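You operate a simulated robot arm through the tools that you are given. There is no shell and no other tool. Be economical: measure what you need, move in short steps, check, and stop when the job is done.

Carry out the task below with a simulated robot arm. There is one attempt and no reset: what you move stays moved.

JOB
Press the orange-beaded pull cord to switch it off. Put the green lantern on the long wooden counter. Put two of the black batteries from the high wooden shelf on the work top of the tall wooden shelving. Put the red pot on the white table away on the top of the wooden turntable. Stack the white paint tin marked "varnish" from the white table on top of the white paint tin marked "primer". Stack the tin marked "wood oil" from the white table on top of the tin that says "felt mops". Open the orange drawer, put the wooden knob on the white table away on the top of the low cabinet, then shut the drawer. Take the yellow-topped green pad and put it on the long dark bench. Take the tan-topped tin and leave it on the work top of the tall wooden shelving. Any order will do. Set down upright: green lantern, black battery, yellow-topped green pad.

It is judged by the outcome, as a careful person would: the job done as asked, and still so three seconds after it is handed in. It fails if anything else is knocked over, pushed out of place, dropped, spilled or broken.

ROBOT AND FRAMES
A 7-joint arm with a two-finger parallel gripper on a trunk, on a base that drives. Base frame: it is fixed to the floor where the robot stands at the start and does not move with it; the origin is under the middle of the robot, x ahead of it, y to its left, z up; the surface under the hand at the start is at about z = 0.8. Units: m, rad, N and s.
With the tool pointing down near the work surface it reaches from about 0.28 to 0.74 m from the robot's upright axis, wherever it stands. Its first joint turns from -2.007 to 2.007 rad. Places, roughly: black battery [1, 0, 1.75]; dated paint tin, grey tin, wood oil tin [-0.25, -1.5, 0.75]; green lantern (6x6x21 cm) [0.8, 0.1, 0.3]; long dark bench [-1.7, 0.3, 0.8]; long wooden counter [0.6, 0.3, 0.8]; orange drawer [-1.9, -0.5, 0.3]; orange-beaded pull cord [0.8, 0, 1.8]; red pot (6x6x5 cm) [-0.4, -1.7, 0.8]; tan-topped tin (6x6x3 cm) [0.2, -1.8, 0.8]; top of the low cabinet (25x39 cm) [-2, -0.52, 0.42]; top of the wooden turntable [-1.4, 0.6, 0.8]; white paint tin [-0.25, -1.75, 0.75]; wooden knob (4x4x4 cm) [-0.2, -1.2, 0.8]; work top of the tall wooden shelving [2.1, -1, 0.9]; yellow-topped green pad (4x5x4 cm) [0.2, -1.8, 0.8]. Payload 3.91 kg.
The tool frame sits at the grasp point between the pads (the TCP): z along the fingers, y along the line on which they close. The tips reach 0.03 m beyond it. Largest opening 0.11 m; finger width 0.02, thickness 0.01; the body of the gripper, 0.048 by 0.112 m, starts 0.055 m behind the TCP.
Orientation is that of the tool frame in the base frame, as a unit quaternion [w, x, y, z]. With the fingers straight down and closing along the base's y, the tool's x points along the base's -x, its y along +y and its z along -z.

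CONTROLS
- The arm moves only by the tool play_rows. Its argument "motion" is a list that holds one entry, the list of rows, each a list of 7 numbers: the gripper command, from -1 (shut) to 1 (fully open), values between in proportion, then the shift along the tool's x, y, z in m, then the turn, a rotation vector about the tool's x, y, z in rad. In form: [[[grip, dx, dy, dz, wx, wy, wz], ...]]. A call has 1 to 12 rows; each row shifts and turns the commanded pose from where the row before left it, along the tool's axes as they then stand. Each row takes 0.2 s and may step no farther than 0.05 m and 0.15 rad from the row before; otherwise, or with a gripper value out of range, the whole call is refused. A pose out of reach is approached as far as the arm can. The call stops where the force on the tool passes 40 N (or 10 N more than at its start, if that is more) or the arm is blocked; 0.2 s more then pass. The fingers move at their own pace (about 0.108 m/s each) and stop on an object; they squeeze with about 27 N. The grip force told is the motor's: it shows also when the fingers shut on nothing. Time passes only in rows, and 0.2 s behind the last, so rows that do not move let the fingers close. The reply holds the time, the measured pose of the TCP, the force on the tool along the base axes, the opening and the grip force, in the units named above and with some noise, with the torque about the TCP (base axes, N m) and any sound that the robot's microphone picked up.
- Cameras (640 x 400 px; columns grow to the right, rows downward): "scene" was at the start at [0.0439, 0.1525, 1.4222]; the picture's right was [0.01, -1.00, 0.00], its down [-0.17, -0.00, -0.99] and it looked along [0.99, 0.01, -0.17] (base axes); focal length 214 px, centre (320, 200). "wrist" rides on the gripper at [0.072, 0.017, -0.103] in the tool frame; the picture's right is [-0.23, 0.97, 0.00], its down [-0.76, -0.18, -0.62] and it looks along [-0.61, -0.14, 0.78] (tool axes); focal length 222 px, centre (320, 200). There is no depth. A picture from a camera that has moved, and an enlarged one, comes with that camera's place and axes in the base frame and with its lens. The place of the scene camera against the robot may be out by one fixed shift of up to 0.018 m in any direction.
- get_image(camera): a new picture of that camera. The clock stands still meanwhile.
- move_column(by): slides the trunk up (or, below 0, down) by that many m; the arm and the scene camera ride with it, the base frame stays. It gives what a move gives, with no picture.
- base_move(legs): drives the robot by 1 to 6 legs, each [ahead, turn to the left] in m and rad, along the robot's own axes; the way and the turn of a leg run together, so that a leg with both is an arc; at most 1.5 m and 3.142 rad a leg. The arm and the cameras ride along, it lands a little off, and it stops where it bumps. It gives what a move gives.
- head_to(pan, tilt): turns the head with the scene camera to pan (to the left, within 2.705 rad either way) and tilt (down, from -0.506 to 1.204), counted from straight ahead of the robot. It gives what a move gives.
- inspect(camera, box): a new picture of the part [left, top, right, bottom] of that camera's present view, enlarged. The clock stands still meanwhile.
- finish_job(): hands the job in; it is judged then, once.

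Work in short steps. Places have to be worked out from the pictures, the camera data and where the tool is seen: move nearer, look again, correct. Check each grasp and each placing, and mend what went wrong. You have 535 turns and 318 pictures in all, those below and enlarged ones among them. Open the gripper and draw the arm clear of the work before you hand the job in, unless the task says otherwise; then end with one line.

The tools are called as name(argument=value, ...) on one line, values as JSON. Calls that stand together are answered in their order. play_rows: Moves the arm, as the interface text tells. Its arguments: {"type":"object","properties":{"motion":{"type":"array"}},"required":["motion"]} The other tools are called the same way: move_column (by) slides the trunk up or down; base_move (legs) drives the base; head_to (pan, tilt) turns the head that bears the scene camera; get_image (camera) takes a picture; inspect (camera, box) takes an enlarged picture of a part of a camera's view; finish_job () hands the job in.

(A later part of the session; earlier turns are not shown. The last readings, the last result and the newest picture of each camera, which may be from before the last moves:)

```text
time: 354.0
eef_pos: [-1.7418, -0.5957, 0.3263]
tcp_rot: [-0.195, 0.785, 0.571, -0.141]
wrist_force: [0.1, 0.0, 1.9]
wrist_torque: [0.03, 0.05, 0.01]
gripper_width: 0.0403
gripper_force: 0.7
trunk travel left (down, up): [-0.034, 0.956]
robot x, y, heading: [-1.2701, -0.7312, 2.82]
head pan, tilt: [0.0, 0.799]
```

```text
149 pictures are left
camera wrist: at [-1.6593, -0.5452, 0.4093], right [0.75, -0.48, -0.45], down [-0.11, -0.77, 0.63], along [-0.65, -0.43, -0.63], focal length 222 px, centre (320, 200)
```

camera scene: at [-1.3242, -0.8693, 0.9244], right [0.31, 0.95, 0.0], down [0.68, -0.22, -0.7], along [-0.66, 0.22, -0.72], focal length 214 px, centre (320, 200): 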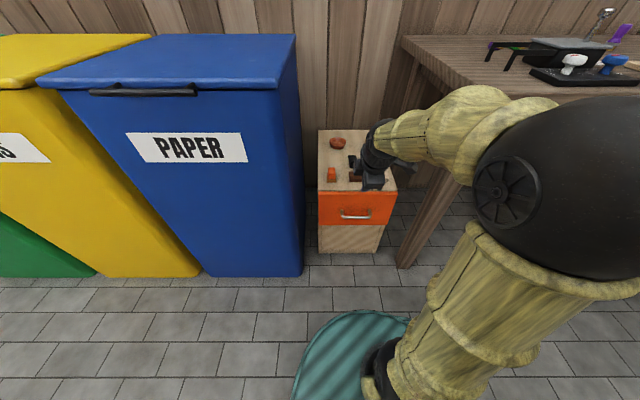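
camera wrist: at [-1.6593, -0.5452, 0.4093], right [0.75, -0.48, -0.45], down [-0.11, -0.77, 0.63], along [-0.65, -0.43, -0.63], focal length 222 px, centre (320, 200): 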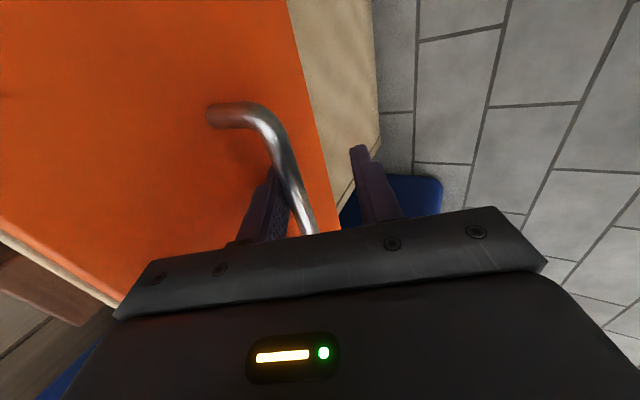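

Close the gripper on the bar.

play_rows(motion=[[[-0.6, 0, 0, 0, 0, 0, 0], [-1, 0, 0, 0, 0, 0, 0], [-1, 0, 0, 0, 0, 0, 0]]])

```text
time: 354.8
eef_pos: [-1.7422, -0.5947, 0.3269]
tcp_rot: [-0.196, 0.785, 0.57, -0.141]
wrist_force: [-1.2, -1.2, 10.8]
wrist_torque: [-0.37, 0.05, -0.8]
gripper_width: 0.0113
gripper_force: 44.8
trunk travel left (down, up): [-0.034, 0.956]
robot x, y, heading: [-1.2694, -0.7266, 2.82]
head pan, tilt: [0.0, 0.799]
```

Bar gripped (0.011). Pull by driving back 0.14 m.

base_move(legs=[[-0.14, 0]])

get_image(camera="scene")

```text
time: 356.2
eef_pos: [-1.6088, -0.6385, 0.3266]
tcp_rot: [-0.196, 0.785, 0.571, -0.14]
wrist_force: [0.0, 0.8, 16.7]
wrist_torque: [-0.23, 0.0, -0.85]
gripper_width: 0.0118
gripper_force: 44.7
trunk travel left (down, up): [-0.034, 0.956]
robot x, y, heading: [-1.1346, -0.7773, 2.823]
head pan, tilt: [0.0, 0.799]
```

```text
148 pictures are left
camera scene: at [-1.1905, -0.9132, 0.9245], right [0.31, 0.95, 0.0], down [0.68, -0.22, -0.7], along [-0.66, 0.22, -0.72], focal length 214 px, centre (320, 200)
```

scene: 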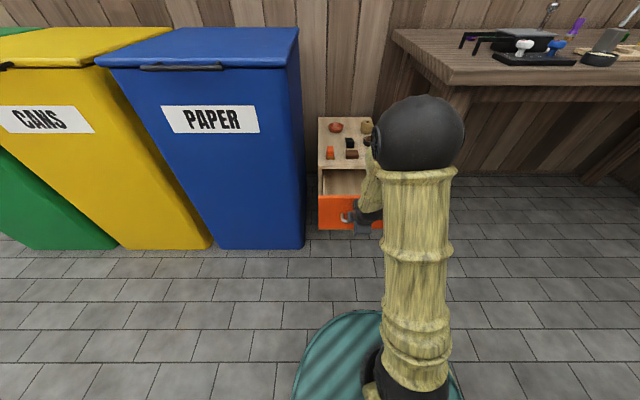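

Drawer opens. Pull a bit more to be clearly open.

base_move(legs=[[-0.07, 0]])

get_image(camera="scene")

```text
time: 357.3
eef_pos: [-1.5399, -0.6615, 0.3263]
tcp_rot: [-0.195, 0.786, 0.57, -0.141]
wrist_force: [-0.8, -3.4, 10.6]
wrist_torque: [-0.34, 0.1, -0.75]
gripper_width: 0.0117
gripper_force: 44.9
trunk travel left (down, up): [-0.034, 0.956]
robot x, y, heading: [-1.0688, -0.7988, 2.822]
head pan, tilt: [0.0, 0.799]
```

```text
147 pictures are left
camera scene: at [-1.1226, -0.9357, 0.9244], right [0.31, 0.95, 0.0], down [0.68, -0.22, -0.7], along [-0.66, 0.22, -0.72], focal length 214 px, centre (320, 200)
```

scene: 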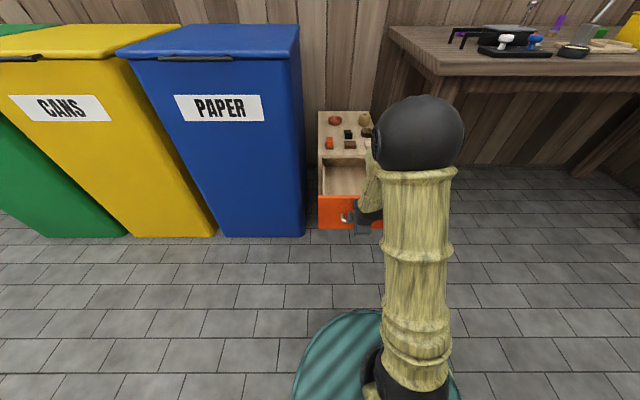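

Open ~0.21 m. Release and rise.

play_rows(motion=[[[-0.6, 0, 0, 0, 0, 0, 0], [-0.27, 0, 0, 0, 0, 0, 0], [-0.27, 0, 0, 0, 0, 0, 0], [-0.27, 0, -0.0187, -0.0354, 0, 0, 0], [-0.27, 0, -0.0187, -0.0354, 0, 0, 0], [-0.27, 0, -0.0187, -0.0354, 0, 0, 0], [-0.27, 0, -0.0187, -0.0354, 0, 0, 0], [-0.27, 0, -0.0187, -0.0354, 0, 0, 0]]])

get_image(camera="scene")

```text
time: 359.1
eef_pos: [-1.5407, -0.6628, 0.5266]
tcp_rot: [-0.195, 0.785, 0.571, -0.141]
wrist_force: [-0.1, -0.4, -0.2]
wrist_torque: [0.0, 0.02, 0.04]
gripper_width: 0.0403
gripper_force: 0.1
trunk travel left (down, up): [-0.034, 0.956]
robot x, y, heading: [-1.0707, -0.7955, 2.821]
head pan, tilt: [0.0, 0.799]
```

```text
146 pictures are left
camera scene: at [-1.1232, -0.9355, 0.9243], right [0.31, 0.95, 0.0], down [0.68, -0.22, -0.7], along [-0.66, 0.22, -0.72], focal length 214 px, centre (320, 200)
```

scene: 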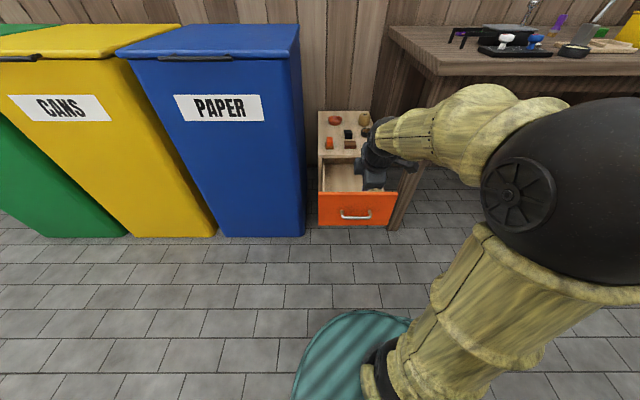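

Drawer open and released. Raise trunk, undo lean and roll.

move_column(by=0.4)

play_rows(motion=[[[0, 0, 0, 0, -0.12, 0, 0], [0, 0, 0, 0, -0.12, 0, 0], [0, 0, 0, 0, -0.12, 0, 0], [0, 0, 0, 0, -0.126, 0, 0]]])

play_rows(motion=[[[0, 0, 0, 0, 0, 0, 0.143], [0, 0, 0, 0, 0, 0, 0.143], [0, 0, 0, 0, 0, 0, 0.143], [0, 0, 0, 0, 0, 0, 0.143], [0, 0, 0, 0, 0, 0, 0.143], [0, 0, 0, 0, 0, 0, 0.143], [0, 0, 0, 0, 0, 0, 0.143], [0, 0, 0, 0, 0, 0, 0.143], [0, 0, 0, 0, 0, 0, 0.143], [0, 0, 0, 0, 0, 0, 0.143], [0, 0, 0, 0, 0, 0, 0.14]]])

get_image(camera="scene")

```text
time: 362.9
eef_pos: [-1.5395, -0.6616, 0.9266]
tcp_rot: [-0.196, 0.785, 0.57, -0.14]
wrist_force: [-0.4, -0.6, 0.2]
wrist_torque: [-0.01, -0.03, 0.0]
gripper_width: 0.0402
gripper_force: 0.1
trunk travel left (down, up): [-0.434, 0.556]
robot x, y, heading: [-1.061, -0.7965, 2.826]
head pan, tilt: [0.0, 0.799]
```

```text
time: 363.9
eef_pos: [-1.5413, -0.6613, 0.9266]
tcp_rot: [0.0, 0.809, 0.588, 0.001]
wrist_force: [-0.4, -1.0, -0.1]
wrist_torque: [0.04, 0.01, 0.01]
gripper_width: 0.0552
gripper_force: 0.0
trunk travel left (down, up): [-0.434, 0.556]
robot x, y, heading: [-1.0668, -0.7948, 2.819]
head pan, tilt: [0.0, 0.799]
```

```text
time: 366.3
eef_pos: [-1.5404, -0.6616, 0.927]
tcp_rot: [-0.002, 0.988, -0.157, 0.0]
wrist_force: [-0.1, -0.2, -0.4]
wrist_torque: [0.03, 0.03, -0.03]
gripper_width: 0.0551
gripper_force: 0.0
trunk travel left (down, up): [-0.434, 0.556]
robot x, y, heading: [-1.0686, -0.7934, 2.821]
head pan, tilt: [0.0, 0.799]
```

```text
145 pictures are left
camera scene: at [-1.1231, -0.9355, 1.3244], right [0.31, 0.95, 0.0], down [0.68, -0.22, -0.7], along [-0.66, 0.22, -0.72], focal length 214 px, centre (320, 200)
```

scene: 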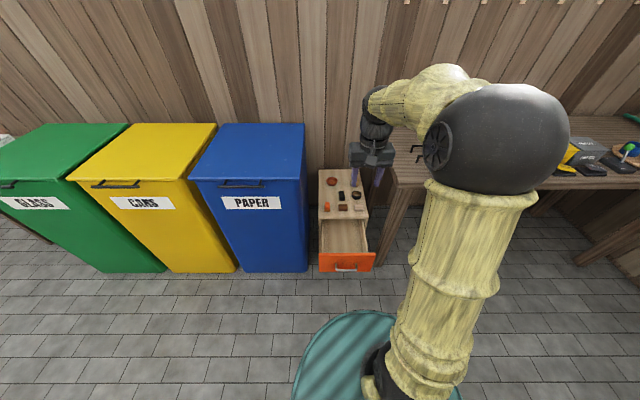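

Raise the trunk 0.3 for safe turning, then drive to face the table near the wooden knob.

move_column(by=0.3)

base_move(legs=[[0, 2.706], [0.36, 0], [0, 0.41]])

head_to(pan=0.0, tilt=0.75)

get_image(camera="scene")

```text
time: 369.3
eef_pos: [-1.5392, -0.6618, 1.2261]
tcp_rot: [0.0, 0.988, -0.155, 0.0]
wrist_force: [-0.4, 0.6, -0.1]
wrist_torque: [-0.02, -0.01, 0.0]
gripper_width: 0.0551
gripper_force: 0.0
trunk travel left (down, up): [-0.734, 0.256]
robot x, y, heading: [-1.0669, -0.7972, 2.825]
head pan, tilt: [0.0, 0.799]
```

```text
time: 383.0
eef_pos: [-0.33, -1.2085, 1.2263]
tcp_rot: [-0.001, 0.176, 0.984, 0.0]
wrist_force: [0.0, -0.1, -1.0]
wrist_torque: [0.01, 0.01, 0.0]
gripper_width: 0.0549
gripper_force: 0.1
trunk travel left (down, up): [-0.734, 0.256]
robot x, y, heading: [-0.8016, -1.0543, -0.363]
head pan, tilt: [0.0, 0.799]
```

```text
time: 383.6
eef_pos: [-0.3302, -1.2068, 1.226]
tcp_rot: [0.0, 0.175, 0.985, -0.001]
wrist_force: [0.2, -0.6, 0.8]
wrist_torque: [0.03, 0.0, -0.03]
gripper_width: 0.0546
gripper_force: 0.0
trunk travel left (down, up): [-0.734, 0.256]
robot x, y, heading: [-0.7949, -1.0529, -0.357]
head pan, tilt: [0.0, 0.75]
```

```text
144 pictures are left
camera scene: at [-0.712, -0.9201, 1.6283], right [-0.35, -0.94, 0.0], down [-0.64, 0.24, -0.73], along [0.68, -0.26, -0.68], focal length 214 px, centre (320, 200)
```

scene: 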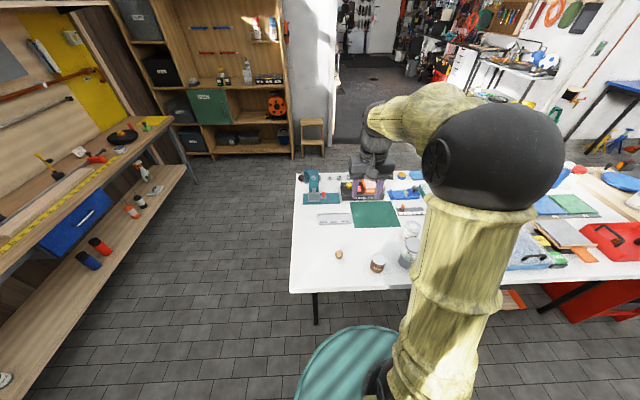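

Lower the trunk toward the table and look with the wrist.

move_column(by=-0.2)

get_image(camera="wrist")

```text
time: 385.8
eef_pos: [-0.3302, -1.2087, 1.0265]
tcp_rot: [0.0, 0.176, 0.984, -0.001]
wrist_force: [0.5, -0.8, 0.4]
wrist_torque: [0.02, 0.0, -0.02]
gripper_width: 0.0549
gripper_force: 0.1
trunk travel left (down, up): [-0.534, 0.456]
robot x, y, heading: [-0.7964, -1.0547, -0.361]
head pan, tilt: [0.0, 0.75]
```

```text
143 pictures are left
camera wrist: at [-0.3927, -1.1664, 1.1301], right [0.55, 0.83, 0.0], down [0.65, -0.43, 0.62], along [0.52, -0.34, -0.78], focal length 222 px, centre (320, 200)
```

wrist: 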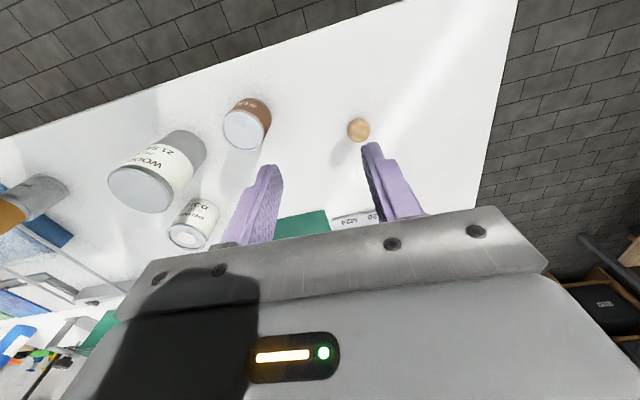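

Knob at ≈(-0.245,-1.188). Move above it and lower part way.

play_rows(motion=[[[0.4, -0.036, 0.024, 0, 0, 0, 0], [0.4, -0.036, 0.025, 0, 0, 0, 0], [0.4, 0, 0, 0.05, 0, 0, 0], [0.4, 0, 0, 0.05, 0, 0, 0], [0.4, 0, 0, 0.04, 0, 0, 0]]])

get_image(camera="wrist")

```text
time: 387.0
eef_pos: [-0.2433, -1.1896, 0.8861]
tcp_rot: [-0.001, 0.177, 0.984, -0.001]
wrist_force: [0.8, -0.3, -0.7]
wrist_torque: [0.02, -0.03, 0.02]
gripper_width: 0.077
gripper_force: 0.1
trunk travel left (down, up): [-0.534, 0.456]
robot x, y, heading: [-0.7967, -1.0557, -0.362]
head pan, tilt: [0.0, 0.75]
```

```text
142 pictures are left
camera wrist: at [-0.3065, -1.1467, 0.9899], right [0.55, 0.83, 0.0], down [0.65, -0.43, 0.62], along [0.52, -0.34, -0.78], focal length 222 px, centre (320, 200)
```

wrist: 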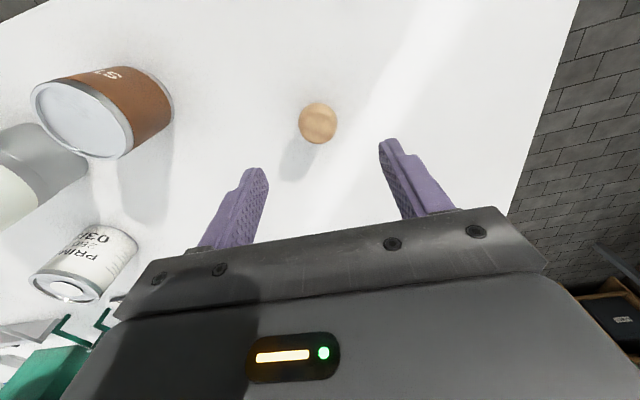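

Centred. Descend 10 cm and grip.

play_rows(motion=[[[0.4, 0, 0, 0.04, 0, 0, 0], [0.4, 0, 0, 0.04, 0, 0, 0], [0.4, 0, 0, 0.022, 0, 0, 0], [0, 0, 0, 0, 0, 0, 0], [-1, 0, 0, 0, 0, 0, 0], [-1, 0, 0, 0, 0, 0, 0], [-1, 0, 0, 0, 0, 0, 0]]])

get_image(camera="wrist")

```text
time: 387.9
eef_pos: [-0.2457, -1.1868, 0.7915]
tcp_rot: [0.005, 0.177, 0.984, -0.001]
wrist_force: [-10.7, 2.9, 23.4]
wrist_torque: [0.25, 0.49, 0.05]
gripper_width: 0.0589
gripper_force: 4.0
trunk travel left (down, up): [-0.534, 0.456]
robot x, y, heading: [-0.7982, -1.0557, -0.362]
head pan, tilt: [0.0, 0.75]
stopped in row 4: the force on the tool passed its limit at 46 N (the readings are from after the stop); the commanded pose is now the measured one
```

```text
141 pictures are left
camera wrist: at [-0.3083, -1.1453, 0.8928], right [0.55, 0.83, 0.0], down [0.65, -0.43, 0.63], along [0.53, -0.35, -0.78], focal length 222 px, centre (320, 200)
```

wrist: 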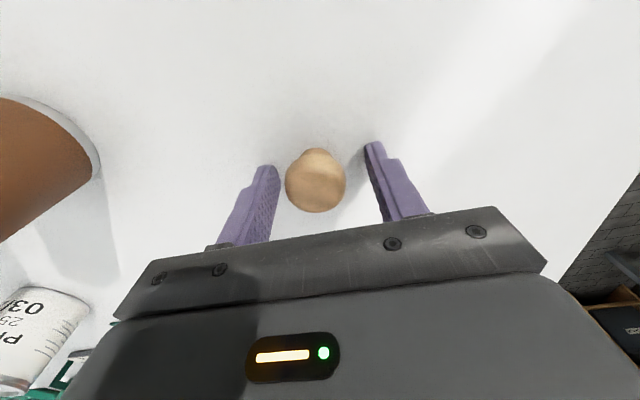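

Tips touched the table. Raise 3 mm and close on the knob.

play_rows(motion=[[[0, 0, 0, -0.004, 0, 0, 0], [-0.5, 0, 0, 0, 0, 0, 0], [-1, 0, 0, 0, 0, 0, 0], [-1, 0, 0, 0, 0, 0, 0]]])

get_image(camera="wrist")

```text
time: 388.9
eef_pos: [-0.2436, -1.1883, 0.7898]
tcp_rot: [0.004, 0.177, 0.984, 0.0]
wrist_force: [0.5, 0.1, -0.2]
wrist_torque: [0.0, 0.02, -0.02]
gripper_width: 0.0349
gripper_force: 27.3
trunk travel left (down, up): [-0.534, 0.456]
robot x, y, heading: [-0.7998, -1.0543, -0.362]
head pan, tilt: [0.0, 0.75]
```

```text
140 pictures are left
camera wrist: at [-0.3061, -1.1462, 0.8936], right [0.55, 0.83, 0.0], down [0.65, -0.43, 0.63], along [0.53, -0.35, -0.78], focal length 222 px, centre (320, 200)
```

wrist: 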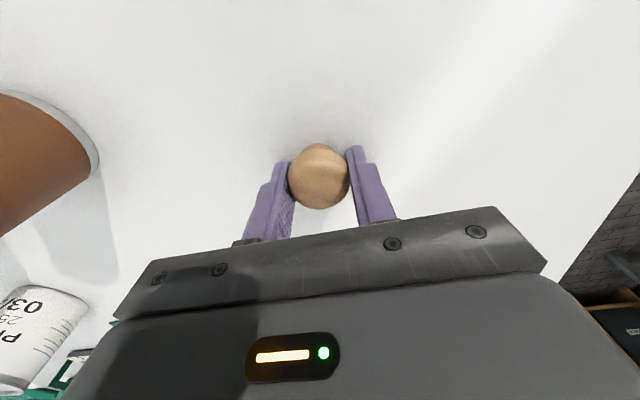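

The open drawer keeps the robot back, so a vertical tool can't reach a good spot on the cabinet. I release the knob (still on the table) and regrasp it with the tool leaning 40° forward for more reach.

play_rows(motion=[[[0, 0, 0, 0, 0, 0, 0], [0.4, 0, 0, 0, 0, 0, 0], [0.4, 0, 0, 0, 0, 0, 0], [0.4, 0, 0, -0.05, 0, 0, 0], [0.4, 0, 0, -0.05, 0, 0, 0], [0.4, 0, 0, 0, 0, -0.14, 0], [0.4, 0, 0, 0, 0, -0.14, 0], [0.4, 0, 0, 0, 0, -0.14, 0], [0.4, 0, 0, 0, 0, -0.14, 0], [0.4, 0, 0, 0, 0, -0.14, 0]]])

get_image(camera="wrist")

```text
time: 391.1
eef_pos: [-0.2443, -1.1867, 0.8923]
tcp_rot: [0.342, 0.165, 0.923, -0.062]
wrist_force: [-0.1, -0.1, 0.4]
wrist_torque: [0.06, -0.02, -0.01]
gripper_width: 0.0768
gripper_force: 0.0
trunk travel left (down, up): [-0.534, 0.456]
robot x, y, heading: [-0.7984, -1.0546, -0.361]
head pan, tilt: [0.0, 0.75]
```

```text
139 pictures are left
camera wrist: at [-0.3532, -1.1285, 0.9229], right [0.5, 0.85, 0.15], down [0.1, -0.23, 0.97], along [0.86, -0.47, -0.2], focal length 222 px, centre (320, 200)
```

wrist: 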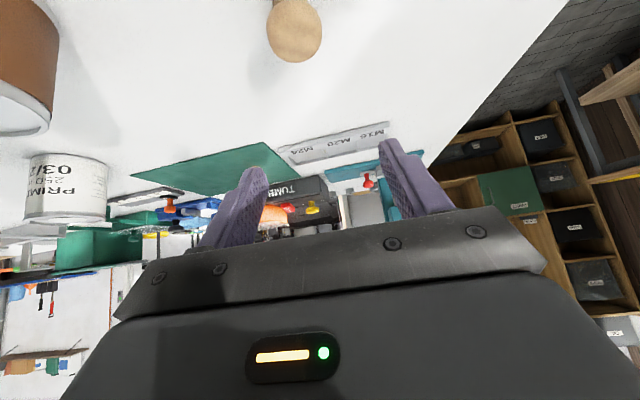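

Descend vertically 9.8 cm along the leaning pose and grip.

play_rows(motion=[[[0.4, 0.0213, 0, 0.0248, 0, 0, 0], [0.4, 0.0213, 0, 0.0248, 0, 0, 0], [0.4, 0.0213, 0, 0.0248, 0, 0, 0], [0, 0, 0, 0, 0, 0, 0], [-0.5, 0, 0, 0, 0, 0, 0], [-1, 0, 0, 0, 0, 0, 0], [-1, 0, 0, 0, 0, 0, 0]]])

get_image(camera="wrist")

```text
time: 392.8
eef_pos: [-0.2448, -1.1898, 0.793]
tcp_rot: [0.341, 0.166, 0.923, -0.061]
wrist_force: [-0.1, 0.1, 1.6]
wrist_torque: [-0.02, 0.0, -0.02]
gripper_width: 0.0343
gripper_force: 26.9
trunk travel left (down, up): [-0.534, 0.456]
robot x, y, heading: [-0.7984, -1.0531, -0.358]
head pan, tilt: [0.0, 0.75]
```

```text
138 pictures are left
camera wrist: at [-0.354, -1.1303, 0.8252], right [0.5, 0.85, 0.15], down [0.1, -0.23, 0.97], along [0.86, -0.47, -0.2], focal length 222 px, centre (320, 200)
```

wrist: 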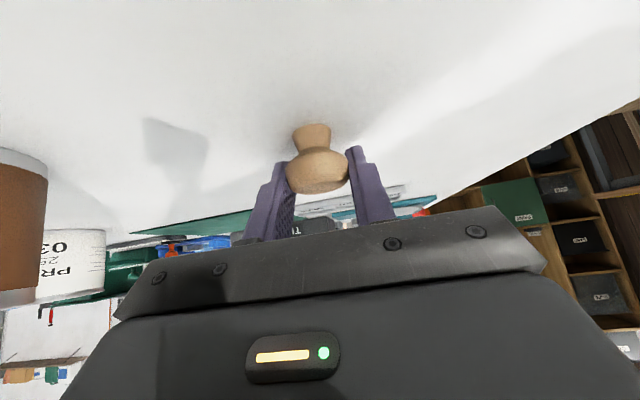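

Held upright. Lift with the trunk 0.4 and drive back to the cabinet.

move_column(by=0.4)

base_move(legs=[[0, -0.41], [-0.36, 0], [0, -2.7]])

head_to(pan=0.0, tilt=0.75)

get_image(camera="scene")

```text
time: 396.6
eef_pos: [-0.2461, -1.1893, 1.1931]
tcp_rot: [0.341, 0.165, 0.923, -0.061]
wrist_force: [-0.3, 0.0, -0.1]
wrist_torque: [-0.01, 0.04, 0.0]
gripper_width: 0.0347
gripper_force: 27.5
trunk travel left (down, up): [-0.934, 0.056]
robot x, y, heading: [-0.7995, -1.0541, -0.363]
head pan, tilt: [0.0, 0.75]
```

```text
time: 410.2
eef_pos: [-1.6154, -0.6803, 1.1944]
tcp_rot: [-0.057, 0.925, -0.153, -0.342]
wrist_force: [0.7, 0.1, -0.1]
wrist_torque: [-0.02, -0.01, 0.04]
gripper_width: 0.0349
gripper_force: 27.0
trunk travel left (down, up): [-0.934, 0.056]
robot x, y, heading: [-1.0585, -0.7991, 2.806]
head pan, tilt: [0.0, 0.75]
```

```text
time: 410.8
eef_pos: [-1.6162, -0.6805, 1.1951]
tcp_rot: [-0.056, 0.925, -0.153, -0.342]
wrist_force: [-0.7, -1.1, 0.0]
wrist_torque: [-0.01, -0.01, 0.02]
gripper_width: 0.0347
gripper_force: 26.7
trunk travel left (down, up): [-0.934, 0.056]
robot x, y, heading: [-1.0613, -0.8041, 2.807]
head pan, tilt: [0.0, 0.75]
```

```text
137 pictures are left
camera scene: at [-1.121, -0.9408, 1.8283], right [0.33, 0.94, 0.0], down [0.64, -0.22, -0.73], along [-0.69, 0.24, -0.68], focal length 214 px, centre (320, 200)
```

scene: 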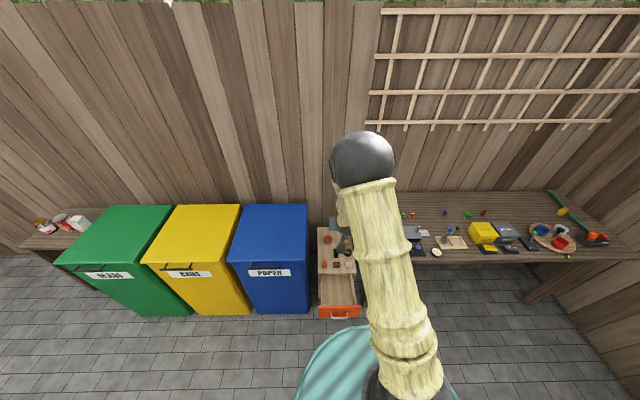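

Choose a free spot at ≈(-1.951,-0.612) on the cabinet top (left, behind the orange block). Lower the trunk 0.6 and look.

move_column(by=-0.4)

move_column(by=-0.2)

base_move(legs=[[0.1, 0]])

get_image(camera="scene")

get_image(camera="wrist")

```text
time: 414.7
eef_pos: [-1.6164, -0.6797, 0.7944]
tcp_rot: [-0.057, 0.925, -0.153, -0.342]
wrist_force: [0.4, 0.7, 0.0]
wrist_torque: [-0.01, 0.0, -0.03]
gripper_width: 0.0351
gripper_force: 27.2
trunk travel left (down, up): [-0.534, 0.456]
robot x, y, heading: [-1.0603, -0.8037, 2.81]
head pan, tilt: [0.0, 0.75]
```

```text
time: 416.8
eef_pos: [-1.6153, -0.6805, 0.5923]
tcp_rot: [-0.056, 0.926, -0.153, -0.341]
wrist_force: [0.0, -0.1, -0.7]
wrist_torque: [0.0, -0.01, -0.01]
gripper_width: 0.0349
gripper_force: 27.0
trunk travel left (down, up): [-0.334, 0.656]
robot x, y, heading: [-1.0593, -0.801, 2.812]
head pan, tilt: [0.0, 0.75]
```

```text
time: 418.1
eef_pos: [-1.7118, -0.6472, 0.5937]
tcp_rot: [-0.057, 0.925, -0.153, -0.342]
wrist_force: [-0.2, -0.1, -1.6]
wrist_torque: [0.0, -0.06, 0.01]
gripper_width: 0.0347
gripper_force: 27.5
trunk travel left (down, up): [-0.334, 0.656]
robot x, y, heading: [-1.1573, -0.77, 2.801]
head pan, tilt: [0.0, 0.75]
```

```text
136 pictures are left
camera scene: at [-1.2161, -0.908, 1.2283], right [0.33, 0.95, 0.0], down [0.64, -0.22, -0.73], along [-0.69, 0.24, -0.68], focal length 214 px, centre (320, 200)
```

scene: 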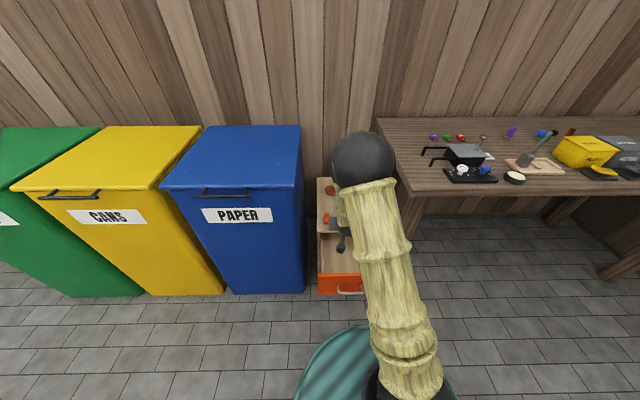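

```text
135 pictures are left
camera wrist: at [-1.601, -0.7024, 0.6252], right [-0.48, -0.87, 0.15], down [-0.11, 0.22, 0.97], along [-0.87, 0.45, -0.2], focal length 222 px, centre (320, 200)
```

wrist: 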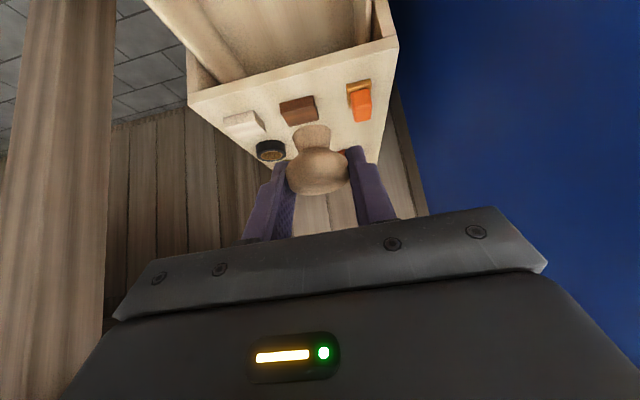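

Extend forward 0.12 and left 4.7 cm, check reach.

play_rows(motion=[[[-1, -0.03, 0.015, 0.026, 0, 0, 0], [-1, -0.03, 0.016, 0.026, 0, 0, 0], [-1, -0.03, 0.016, 0.026, 0, 0, 0]]])

get_image(camera="scene")

get_image(camera="wrist")

```text
time: 418.9
eef_pos: [-1.8391, -0.6521, 0.5922]
tcp_rot: [-0.057, 0.925, -0.154, -0.342]
wrist_force: [-0.2, 0.1, -0.2]
wrist_torque: [0.0, -0.04, -0.03]
gripper_width: 0.0348
gripper_force: 26.6
trunk travel left (down, up): [-0.334, 0.656]
robot x, y, heading: [-1.1549, -0.7728, 2.805]
head pan, tilt: [0.0, 0.75]
```

```text
134 pictures are left
camera scene: at [-1.2161, -0.9079, 1.2283], right [0.33, 0.95, 0.0], down [0.64, -0.22, -0.73], along [-0.69, 0.24, -0.68], focal length 214 px, centre (320, 200)
```

scene: 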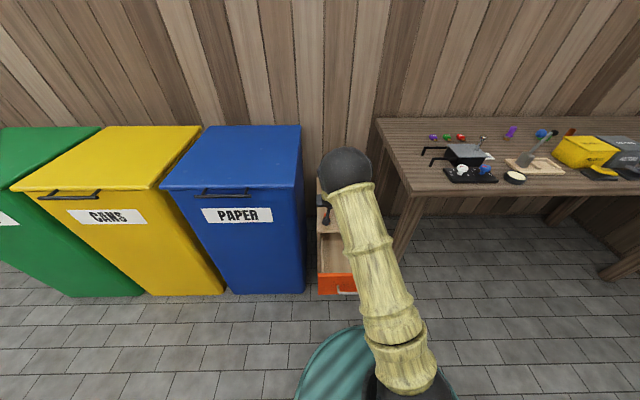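

```text
133 pictures are left
camera wrist: at [-1.7286, -0.7064, 0.6237], right [-0.48, -0.87, 0.15], down [-0.11, 0.22, 0.97], along [-0.87, 0.45, -0.2], focal length 222 px, centre (320, 200)
```

wrist: 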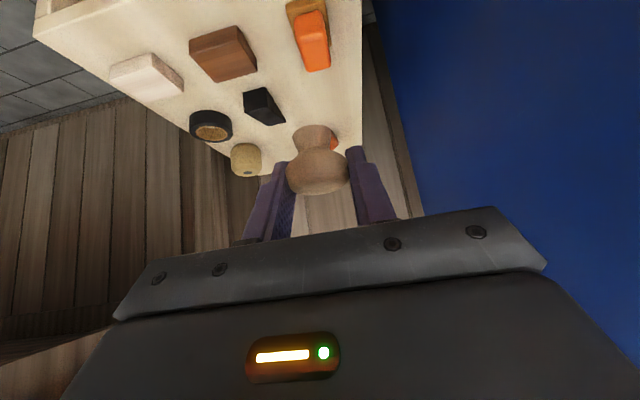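

Reach is fine so far. Extend 7 cm more.

play_rows(motion=[[[-1, -0.0265, 0, 0.0228, 0, 0, 0], [-1, -0.0265, 0, 0.0228, 0, 0, 0]]])

get_image(camera="scene")

get_image(camera="wrist")

```text
time: 419.5
eef_pos: [-1.9071, -0.6302, 0.5898]
tcp_rot: [-0.058, 0.925, -0.153, -0.342]
wrist_force: [0.2, 0.0, 0.3]
wrist_torque: [0.01, 0.01, 0.03]
gripper_width: 0.0352
gripper_force: 26.6
trunk travel left (down, up): [-0.334, 0.656]
robot x, y, heading: [-1.1561, -0.7691, 2.804]
head pan, tilt: [0.0, 0.75]
```

```text
132 pictures are left
camera scene: at [-1.2161, -0.908, 1.2283], right [0.33, 0.95, 0.0], down [0.64, -0.22, -0.73], along [-0.69, 0.24, -0.68], focal length 214 px, centre (320, 200)
```

scene: 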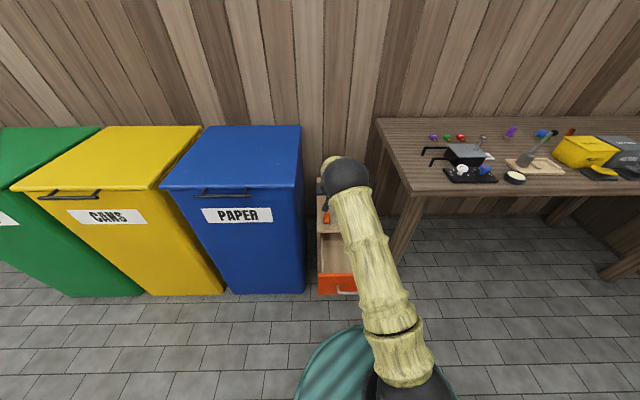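

```text
131 pictures are left
camera wrist: at [-1.7969, -0.6845, 0.6215], right [-0.48, -0.87, 0.15], down [-0.11, 0.22, 0.97], along [-0.87, 0.45, -0.2], focal length 222 px, centre (320, 200)
```

wrist: 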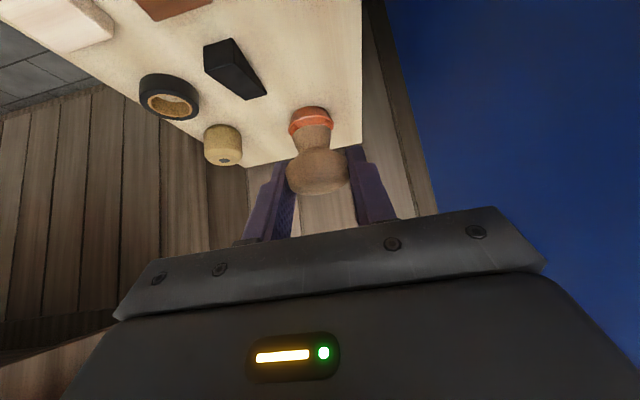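

Clear of other items. Extend 4.5 cm and descend 11 cm.

play_rows(motion=[[[-1, -0.034, 0, 0.0293, 0, 0, 0], [-1, 0.0228, 0, 0.0265, 0, 0, 0], [-1, 0.0228, 0, 0.0265, 0, 0, 0], [-1, 0.0228, 0, 0.0265, 0, 0, 0]]])

get_image(camera="wrist")

```text
time: 420.5
eef_pos: [-1.9487, -0.6161, 0.486]
tcp_rot: [-0.057, 0.925, -0.153, -0.342]
wrist_force: [0.1, -0.8, -0.5]
wrist_torque: [0.02, -0.03, 0.0]
gripper_width: 0.035
gripper_force: 27.2
trunk travel left (down, up): [-0.334, 0.656]
robot x, y, heading: [-1.155, -0.7715, 2.809]
head pan, tilt: [0.0, 0.75]
```

```text
130 pictures are left
camera wrist: at [-1.839, -0.6706, 0.5186], right [-0.48, -0.87, 0.15], down [-0.11, 0.22, 0.97], along [-0.87, 0.45, -0.2], focal length 222 px, centre (320, 200)
```

wrist: 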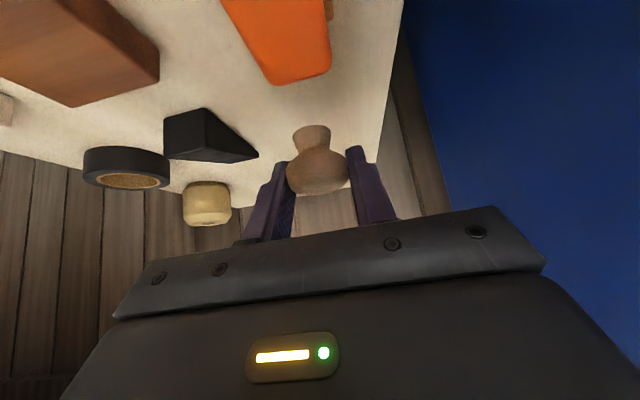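

play_rows(motion=[[[-1, 0.0098, 0, 0.0114, 0, 0, 0], [-1, 0.0065, 0, 0.0076, 0, 0, 0], [-1, 0, 0, 0, 0, 0, 0]]])

get_image(camera="wrist")

```text
time: 421.3
eef_pos: [-1.9492, -0.6177, 0.462]
tcp_rot: [-0.056, 0.926, -0.152, -0.342]
wrist_force: [0.4, 0.5, 0.0]
wrist_torque: [-0.02, -0.02, 0.06]
gripper_width: 0.0348
gripper_force: 26.5
trunk travel left (down, up): [-0.334, 0.656]
robot x, y, heading: [-1.1538, -0.7676, 2.809]
head pan, tilt: [0.0, 0.75]
```

```text
129 pictures are left
camera wrist: at [-1.838, -0.6717, 0.4933], right [-0.48, -0.87, 0.15], down [-0.11, 0.22, 0.97], along [-0.87, 0.45, -0.2], focal length 222 px, centre (320, 200)
```

wrist: 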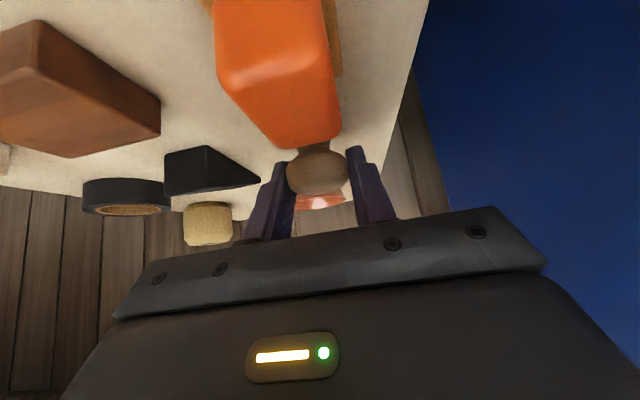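

play_rows(motion=[[[-1, 0.0026, 0, 0.003, 0, 0, 0], [-1, 0.0026, 0, 0.003, 0, 0, 0], [-1, 0, 0, 0, 0, 0, 0]]])

```text
time: 422.1
eef_pos: [-1.9481, -0.6172, 0.4549]
tcp_rot: [-0.057, 0.925, -0.154, -0.342]
wrist_force: [0.7, 0.7, -0.4]
wrist_torque: [-0.02, -0.03, 0.01]
gripper_width: 0.0349
gripper_force: 27.1
trunk travel left (down, up): [-0.334, 0.656]
robot x, y, heading: [-1.1562, -0.773, 2.805]
head pan, tilt: [0.0, 0.75]
```

play_rows(motion=[[[-1, 0.0013, 0, 0.0015, 0, 0, 0], [-1, 0.0013, 0, 0.0015, 0, 0, 0], [-1, 0, 0, 0, 0, 0, 0]]])

get_image(camera="wrist")

```text
time: 422.9
eef_pos: [-1.9487, -0.6168, 0.4546]
tcp_rot: [-0.057, 0.925, -0.153, -0.344]
wrist_force: [0.6, -1.1, 11.4]
wrist_torque: [-0.04, -0.02, 0.02]
gripper_width: 0.0349
gripper_force: 27.1
trunk travel left (down, up): [-0.334, 0.656]
robot x, y, heading: [-1.1546, -0.7659, 2.808]
head pan, tilt: [0.0, 0.75]
```

```text
128 pictures are left
camera wrist: at [-1.8378, -0.6718, 0.4847], right [-0.48, -0.87, 0.15], down [-0.1, 0.22, 0.97], along [-0.87, 0.45, -0.2], focal length 222 px, centre (320, 200)
```

wrist: 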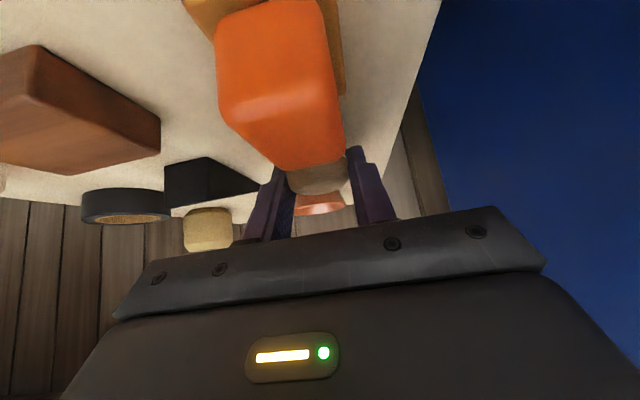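

Contact with no torque → the knob is on the top. Release and rise.

play_rows(motion=[[[-0.5, -0.0007, 0, -0.0008, 0, 0, 0], [-0.1, 0, 0, 0, 0, 0, 0], [0, 0, 0, 0, 0, 0, 0], [0, -0.013, 0, -0.0152, 0, 0, 0], [0, -0.0228, 0, -0.0265, 0, 0, 0], [0, -0.0228, 0, -0.0265, 0, 0, 0], [0, -0.0228, 0, -0.0265, 0, 0, 0]]])

get_image(camera="wrist")

```text
time: 424.5
eef_pos: [-1.9479, -0.6174, 0.5763]
tcp_rot: [-0.057, 0.926, -0.152, -0.341]
wrist_force: [-0.1, -1.2, -0.3]
wrist_torque: [0.03, -0.02, 0.03]
gripper_width: 0.0552
gripper_force: 0.1
trunk travel left (down, up): [-0.334, 0.656]
robot x, y, heading: [-1.1535, -0.7701, 2.805]
head pan, tilt: [0.0, 0.75]
```

```text
127 pictures are left
camera wrist: at [-1.8372, -0.671, 0.6081], right [-0.48, -0.87, 0.15], down [-0.11, 0.22, 0.97], along [-0.87, 0.45, -0.2], focal length 222 px, centre (320, 200)
```

wrist: 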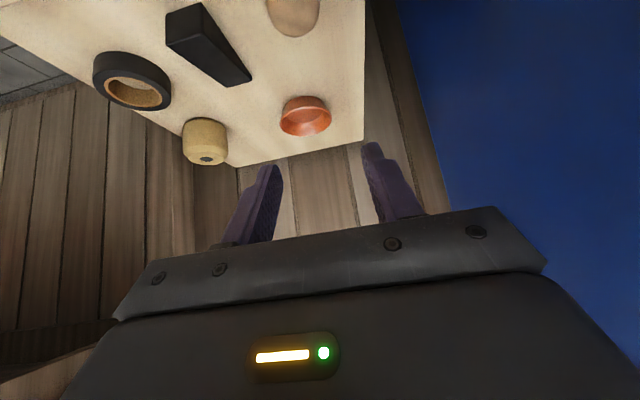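

Knob stands on the cabinet. Retract the arm and check with the head.

play_rows(motion=[[[0, 0.0303, -0.008, -0.0261, 0, 0, 0], [0, 0.0303, -0.008, -0.0261, 0, 0, 0], [0, 0.0303, -0.008, -0.0261, 0, 0, 0], [-1, 0.0303, -0.008, -0.0261, 0, 0, 0], [-1, 0.0303, -0.008, -0.0261, 0, 0, 0], [-1, 0.0303, -0.008, -0.0261, 0, 0, 0]]])

base_move(legs=[[-0.2, 0]])

get_image(camera="scene")

```text
time: 425.9
eef_pos: [-1.7032, -0.6482, 0.5802]
tcp_rot: [-0.057, 0.925, -0.153, -0.342]
wrist_force: [-0.8, -0.3, 0.7]
wrist_torque: [0.01, 0.01, -0.01]
gripper_width: 0.0
gripper_force: 26.7
trunk travel left (down, up): [-0.334, 0.656]
robot x, y, heading: [-1.1567, -0.7696, 2.804]
head pan, tilt: [0.0, 0.75]
```

```text
time: 427.6
eef_pos: [-1.5141, -0.7143, 0.5804]
tcp_rot: [-0.058, 0.925, -0.154, -0.343]
wrist_force: [0.7, -0.1, 0.5]
wrist_torque: [-0.02, -0.01, 0.01]
gripper_width: 0.0
gripper_force: 26.7
trunk travel left (down, up): [-0.334, 0.656]
robot x, y, heading: [-0.9649, -0.8347, 2.812]
head pan, tilt: [0.0, 0.75]
```

```text
126 pictures are left
camera scene: at [-1.0261, -0.9736, 1.2283], right [0.33, 0.95, 0.0], down [0.64, -0.22, -0.73], along [-0.69, 0.24, -0.68], focal length 214 px, centre (320, 200)
```

scene: 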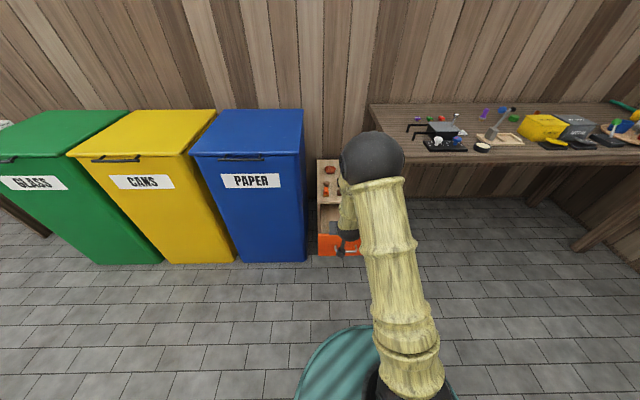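

inspect(camera="scene", box=[290, 140, 390, 270])

```text
3.08 times, centred on (340, 205) of scene
camera zoom: at [-1.0261, -0.9736, 1.2283], right [0.33, 0.95, 0.0], down [0.64, -0.22, -0.73], along [-0.69, 0.24, -0.68], focal length 660 px, centre (258, 185)
```

zoom: 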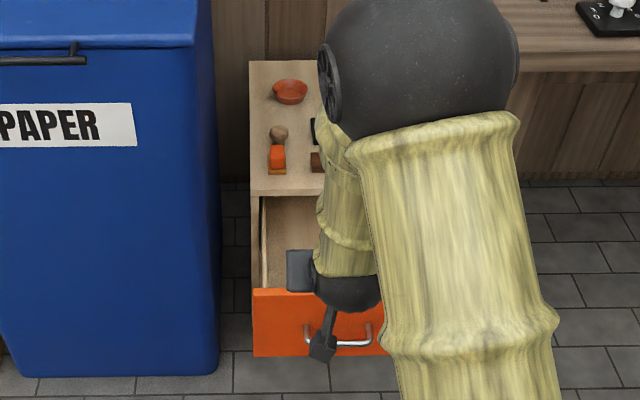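

The knob stands upright between dish and orange block. Now shut the drawer: pitch the closed fingers more forward, back off, and lower to z≈0.40.

base_move(legs=[[-0.12, 0]])

play_rows(motion=[[[-1, 0, -0.02, 0, 0, -0.14, 0], [-1, 0, -0.02, 0, 0, -0.14, 0], [-1, 0, 0, 0, 0, -0.12, 0]]])

move_column(by=-0.18)

get_image(camera="wrist")

get_image(camera="scene")

```text
time: 429.0
eef_pos: [-1.3967, -0.7558, 0.5805]
tcp_rot: [-0.057, 0.925, -0.152, -0.342]
wrist_force: [-0.2, -0.4, 0.1]
wrist_torque: [-0.01, -0.01, -0.01]
gripper_width: 0.0002
gripper_force: 27.1
trunk travel left (down, up): [-0.334, 0.656]
robot x, y, heading: [-0.8481, -0.8765, 2.809]
head pan, tilt: [0.0, 0.75]
```

```text
time: 429.8
eef_pos: [-1.3847, -0.7184, 0.5798]
tcp_rot: [-0.086, 0.839, -0.139, -0.52]
wrist_force: [-0.1, 0.3, 0.6]
wrist_torque: [0.0, -0.03, 0.0]
gripper_width: 0.0
gripper_force: 27.0
trunk travel left (down, up): [-0.334, 0.656]
robot x, y, heading: [-0.847, -0.8759, 2.814]
head pan, tilt: [0.0, 0.75]
```

```text
time: 431.8
eef_pos: [-1.3848, -0.7171, 0.3992]
tcp_rot: [-0.086, 0.839, -0.138, -0.519]
wrist_force: [0.6, -0.1, 0.6]
wrist_torque: [0.02, 0.01, -0.01]
gripper_width: 0.0
gripper_force: 27.4
trunk travel left (down, up): [-0.154, 0.836]
robot x, y, heading: [-0.8485, -0.8753, 2.808]
head pan, tilt: [0.0, 0.75]
```

```text
124 pictures are left
camera wrist: at [-1.2717, -0.7734, 0.3809], right [-0.41, -0.89, 0.2], down [0.26, 0.1, 0.96], along [-0.87, 0.45, 0.19], focal length 222 px, centre (320, 200)
```

wrist: 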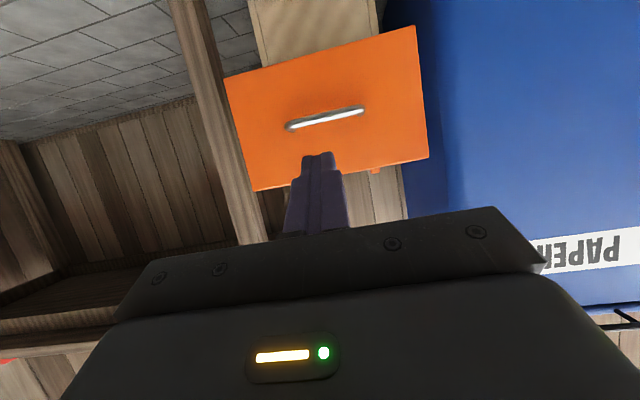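

```text
123 pictures are left
camera scene: at [-0.9099, -1.0137, 1.0484], right [0.33, 0.95, 0.0], down [0.64, -0.22, -0.73], along [-0.69, 0.24, -0.68], focal length 214 px, centre (320, 200)
```

scene: 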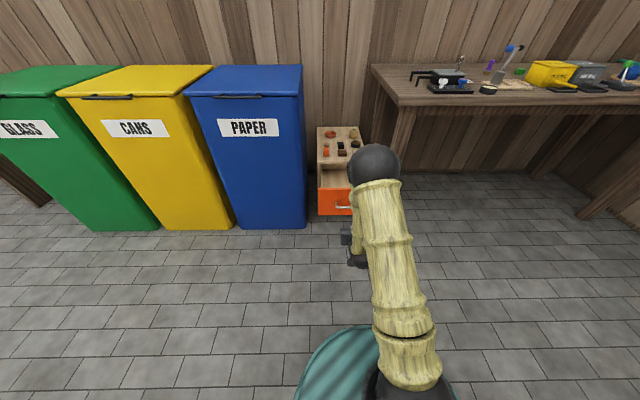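

Drive forward to push the drawer shut.

base_move(legs=[[0.34, 0]])

get_image(camera="scene")

```text
time: 434.3
eef_pos: [-1.7081, -0.6086, 0.4]
tcp_rot: [-0.085, 0.839, -0.137, -0.519]
wrist_force: [0.1, 0.9, 0.1]
wrist_torque: [-0.01, -0.02, 0.01]
gripper_width: 0.0001
gripper_force: 27.1
trunk travel left (down, up): [-0.154, 0.836]
robot x, y, heading: [-1.1745, -0.7663, 2.812]
head pan, tilt: [0.0, 0.75]
```

```text
122 pictures are left
camera scene: at [-1.2325, -0.9031, 1.0483], right [0.32, 0.95, 0.0], down [0.65, -0.22, -0.73], along [-0.69, 0.24, -0.68], focal length 214 px, centre (320, 200)
```

scene: 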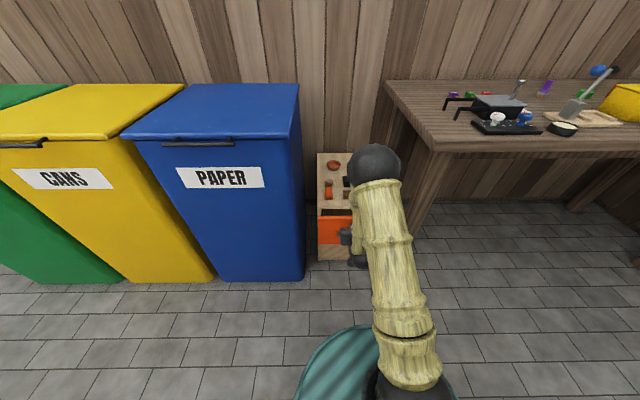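

Almost shut; push the rest in small legs.

base_move(legs=[[0.03, 0]])

base_move(legs=[[0.03, 0]])

inspect(camera="scene", box=[290, 130, 390, 280])

```text
time: 435.2
eef_pos: [-1.7361, -0.5987, 0.3991]
tcp_rot: [-0.085, 0.839, -0.137, -0.519]
wrist_force: [0.3, 0.3, -0.4]
wrist_torque: [0.06, 0.02, 0.01]
gripper_width: 0.0
gripper_force: 27.4
trunk travel left (down, up): [-0.154, 0.836]
robot x, y, heading: [-1.2003, -0.7565, 2.811]
head pan, tilt: [0.0, 0.75]
```

```text
time: 436.1
eef_pos: [-1.7566, -0.5925, 0.3984]
tcp_rot: [-0.084, 0.841, -0.138, -0.516]
wrist_force: [2.3, 0.5, 0.5]
wrist_torque: [-0.02, 0.0, 0.02]
gripper_width: 0.0
gripper_force: 26.9
trunk travel left (down, up): [-0.154, 0.836]
robot x, y, heading: [-1.2235, -0.7447, 2.813]
head pan, tilt: [0.0, 0.75]
stopped in leg 1: the force on the tool passed its limit at 52 N (the readings are from after the stop); the commanded pose is now the measured one
```

```text
2.67 times, centred on (340, 205) of scene
camera zoom: at [-1.2836, -0.8857, 1.0483], right [0.32, 0.95, 0.0], down [0.65, -0.22, -0.73], along [-0.69, 0.24, -0.68], focal length 572 px, centre (267, 187)
```

zoom: 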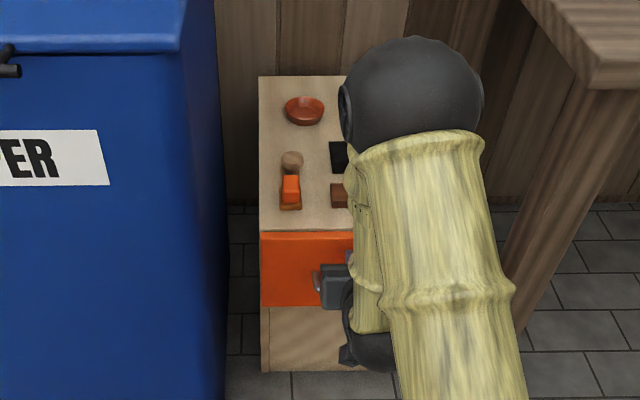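

Drawer hits its stop – shut. Back away and verify.

base_move(legs=[[-0.4, 0]])

inspect(camera="scene", box=[280, 110, 400, 230])

```text
time: 438.9
eef_pos: [-1.3784, -0.72, 0.3992]
tcp_rot: [-0.086, 0.841, -0.14, -0.516]
wrist_force: [0.4, -0.4, 0.0]
wrist_torque: [-0.01, -0.03, -0.01]
gripper_width: 0.0
gripper_force: 27.0
trunk travel left (down, up): [-0.154, 0.836]
robot x, y, heading: [-0.8463, -0.8828, 2.8]
head pan, tilt: [0.0, 0.75]
```

```text
3.33 times, centred on (340, 170) of scene
camera zoom: at [-0.9059, -1.0153, 1.0483], right [0.33, 0.94, 0.0], down [0.64, -0.22, -0.73], along [-0.69, 0.24, -0.68], focal length 715 px, centre (253, 300)
```

zoom: 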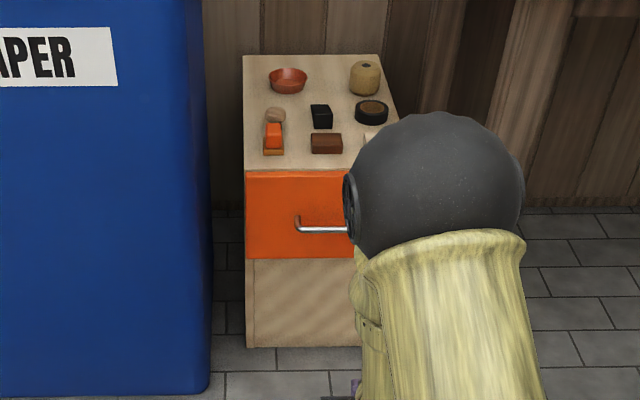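

All good. Next: items at the far side of the white table. Reset the tool to vertical and raise.

move_column(by=0.4)

play_rows(motion=[[[0, 0, 0, 0, 0, 0.139, 0], [0, 0, 0, 0, 0, 0.139, 0], [0, 0, 0, 0, 0, 0.139, 0], [0, 0, 0, 0, 0, 0.139, 0], [0, 0, 0, 0, 0, 0.139, 0], [0, 0, 0, 0, 0, 0.139, 0], [0, 0, 0, 0, 0, 0.139, 0], [0, 0, 0, 0, 0, 0.134, 0]]])

move_column(by=0.3)

get_image(camera="scene")

```text
time: 442.8
eef_pos: [-1.3783, -0.7203, 0.7988]
tcp_rot: [-0.085, 0.841, -0.139, -0.516]
wrist_force: [-0.2, -0.2, 0.9]
wrist_torque: [-0.01, 0.0, 0.01]
gripper_width: 0.0
gripper_force: 26.6
trunk travel left (down, up): [-0.554, 0.436]
robot x, y, heading: [-0.8431, -0.8771, 2.811]
head pan, tilt: [0.0, 0.75]
```

```text
time: 444.6
eef_pos: [-1.3783, -0.72, 0.7987]
tcp_rot: [0.0, 0.987, -0.163, 0.004]
wrist_force: [-1.3, -0.3, 0.7]
wrist_torque: [0.04, 0.02, -0.04]
gripper_width: 0.055
gripper_force: 0.0
trunk travel left (down, up): [-0.554, 0.436]
robot x, y, heading: [-0.8472, -0.8793, 2.811]
head pan, tilt: [0.0, 0.75]
```

```text
time: 447.6
eef_pos: [-1.3778, -0.7195, 1.0996]
tcp_rot: [0.0, 0.987, -0.163, 0.002]
wrist_force: [0.6, -0.3, -0.3]
wrist_torque: [0.01, -0.06, -0.02]
gripper_width: 0.0553
gripper_force: 0.1
trunk travel left (down, up): [-0.854, 0.136]
robot x, y, heading: [-0.8413, -0.879, 2.812]
head pan, tilt: [0.0, 0.75]
```

```text
119 pictures are left
camera scene: at [-0.9062, -1.0153, 1.7483], right [0.33, 0.94, 0.0], down [0.64, -0.22, -0.73], along [-0.69, 0.24, -0.68], focal length 214 px, centre (320, 200)
```

scene: 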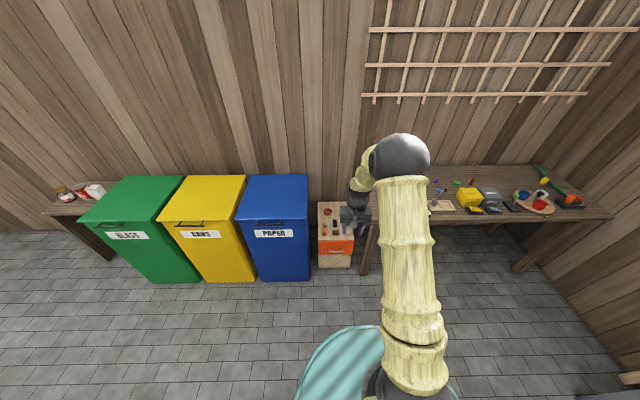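

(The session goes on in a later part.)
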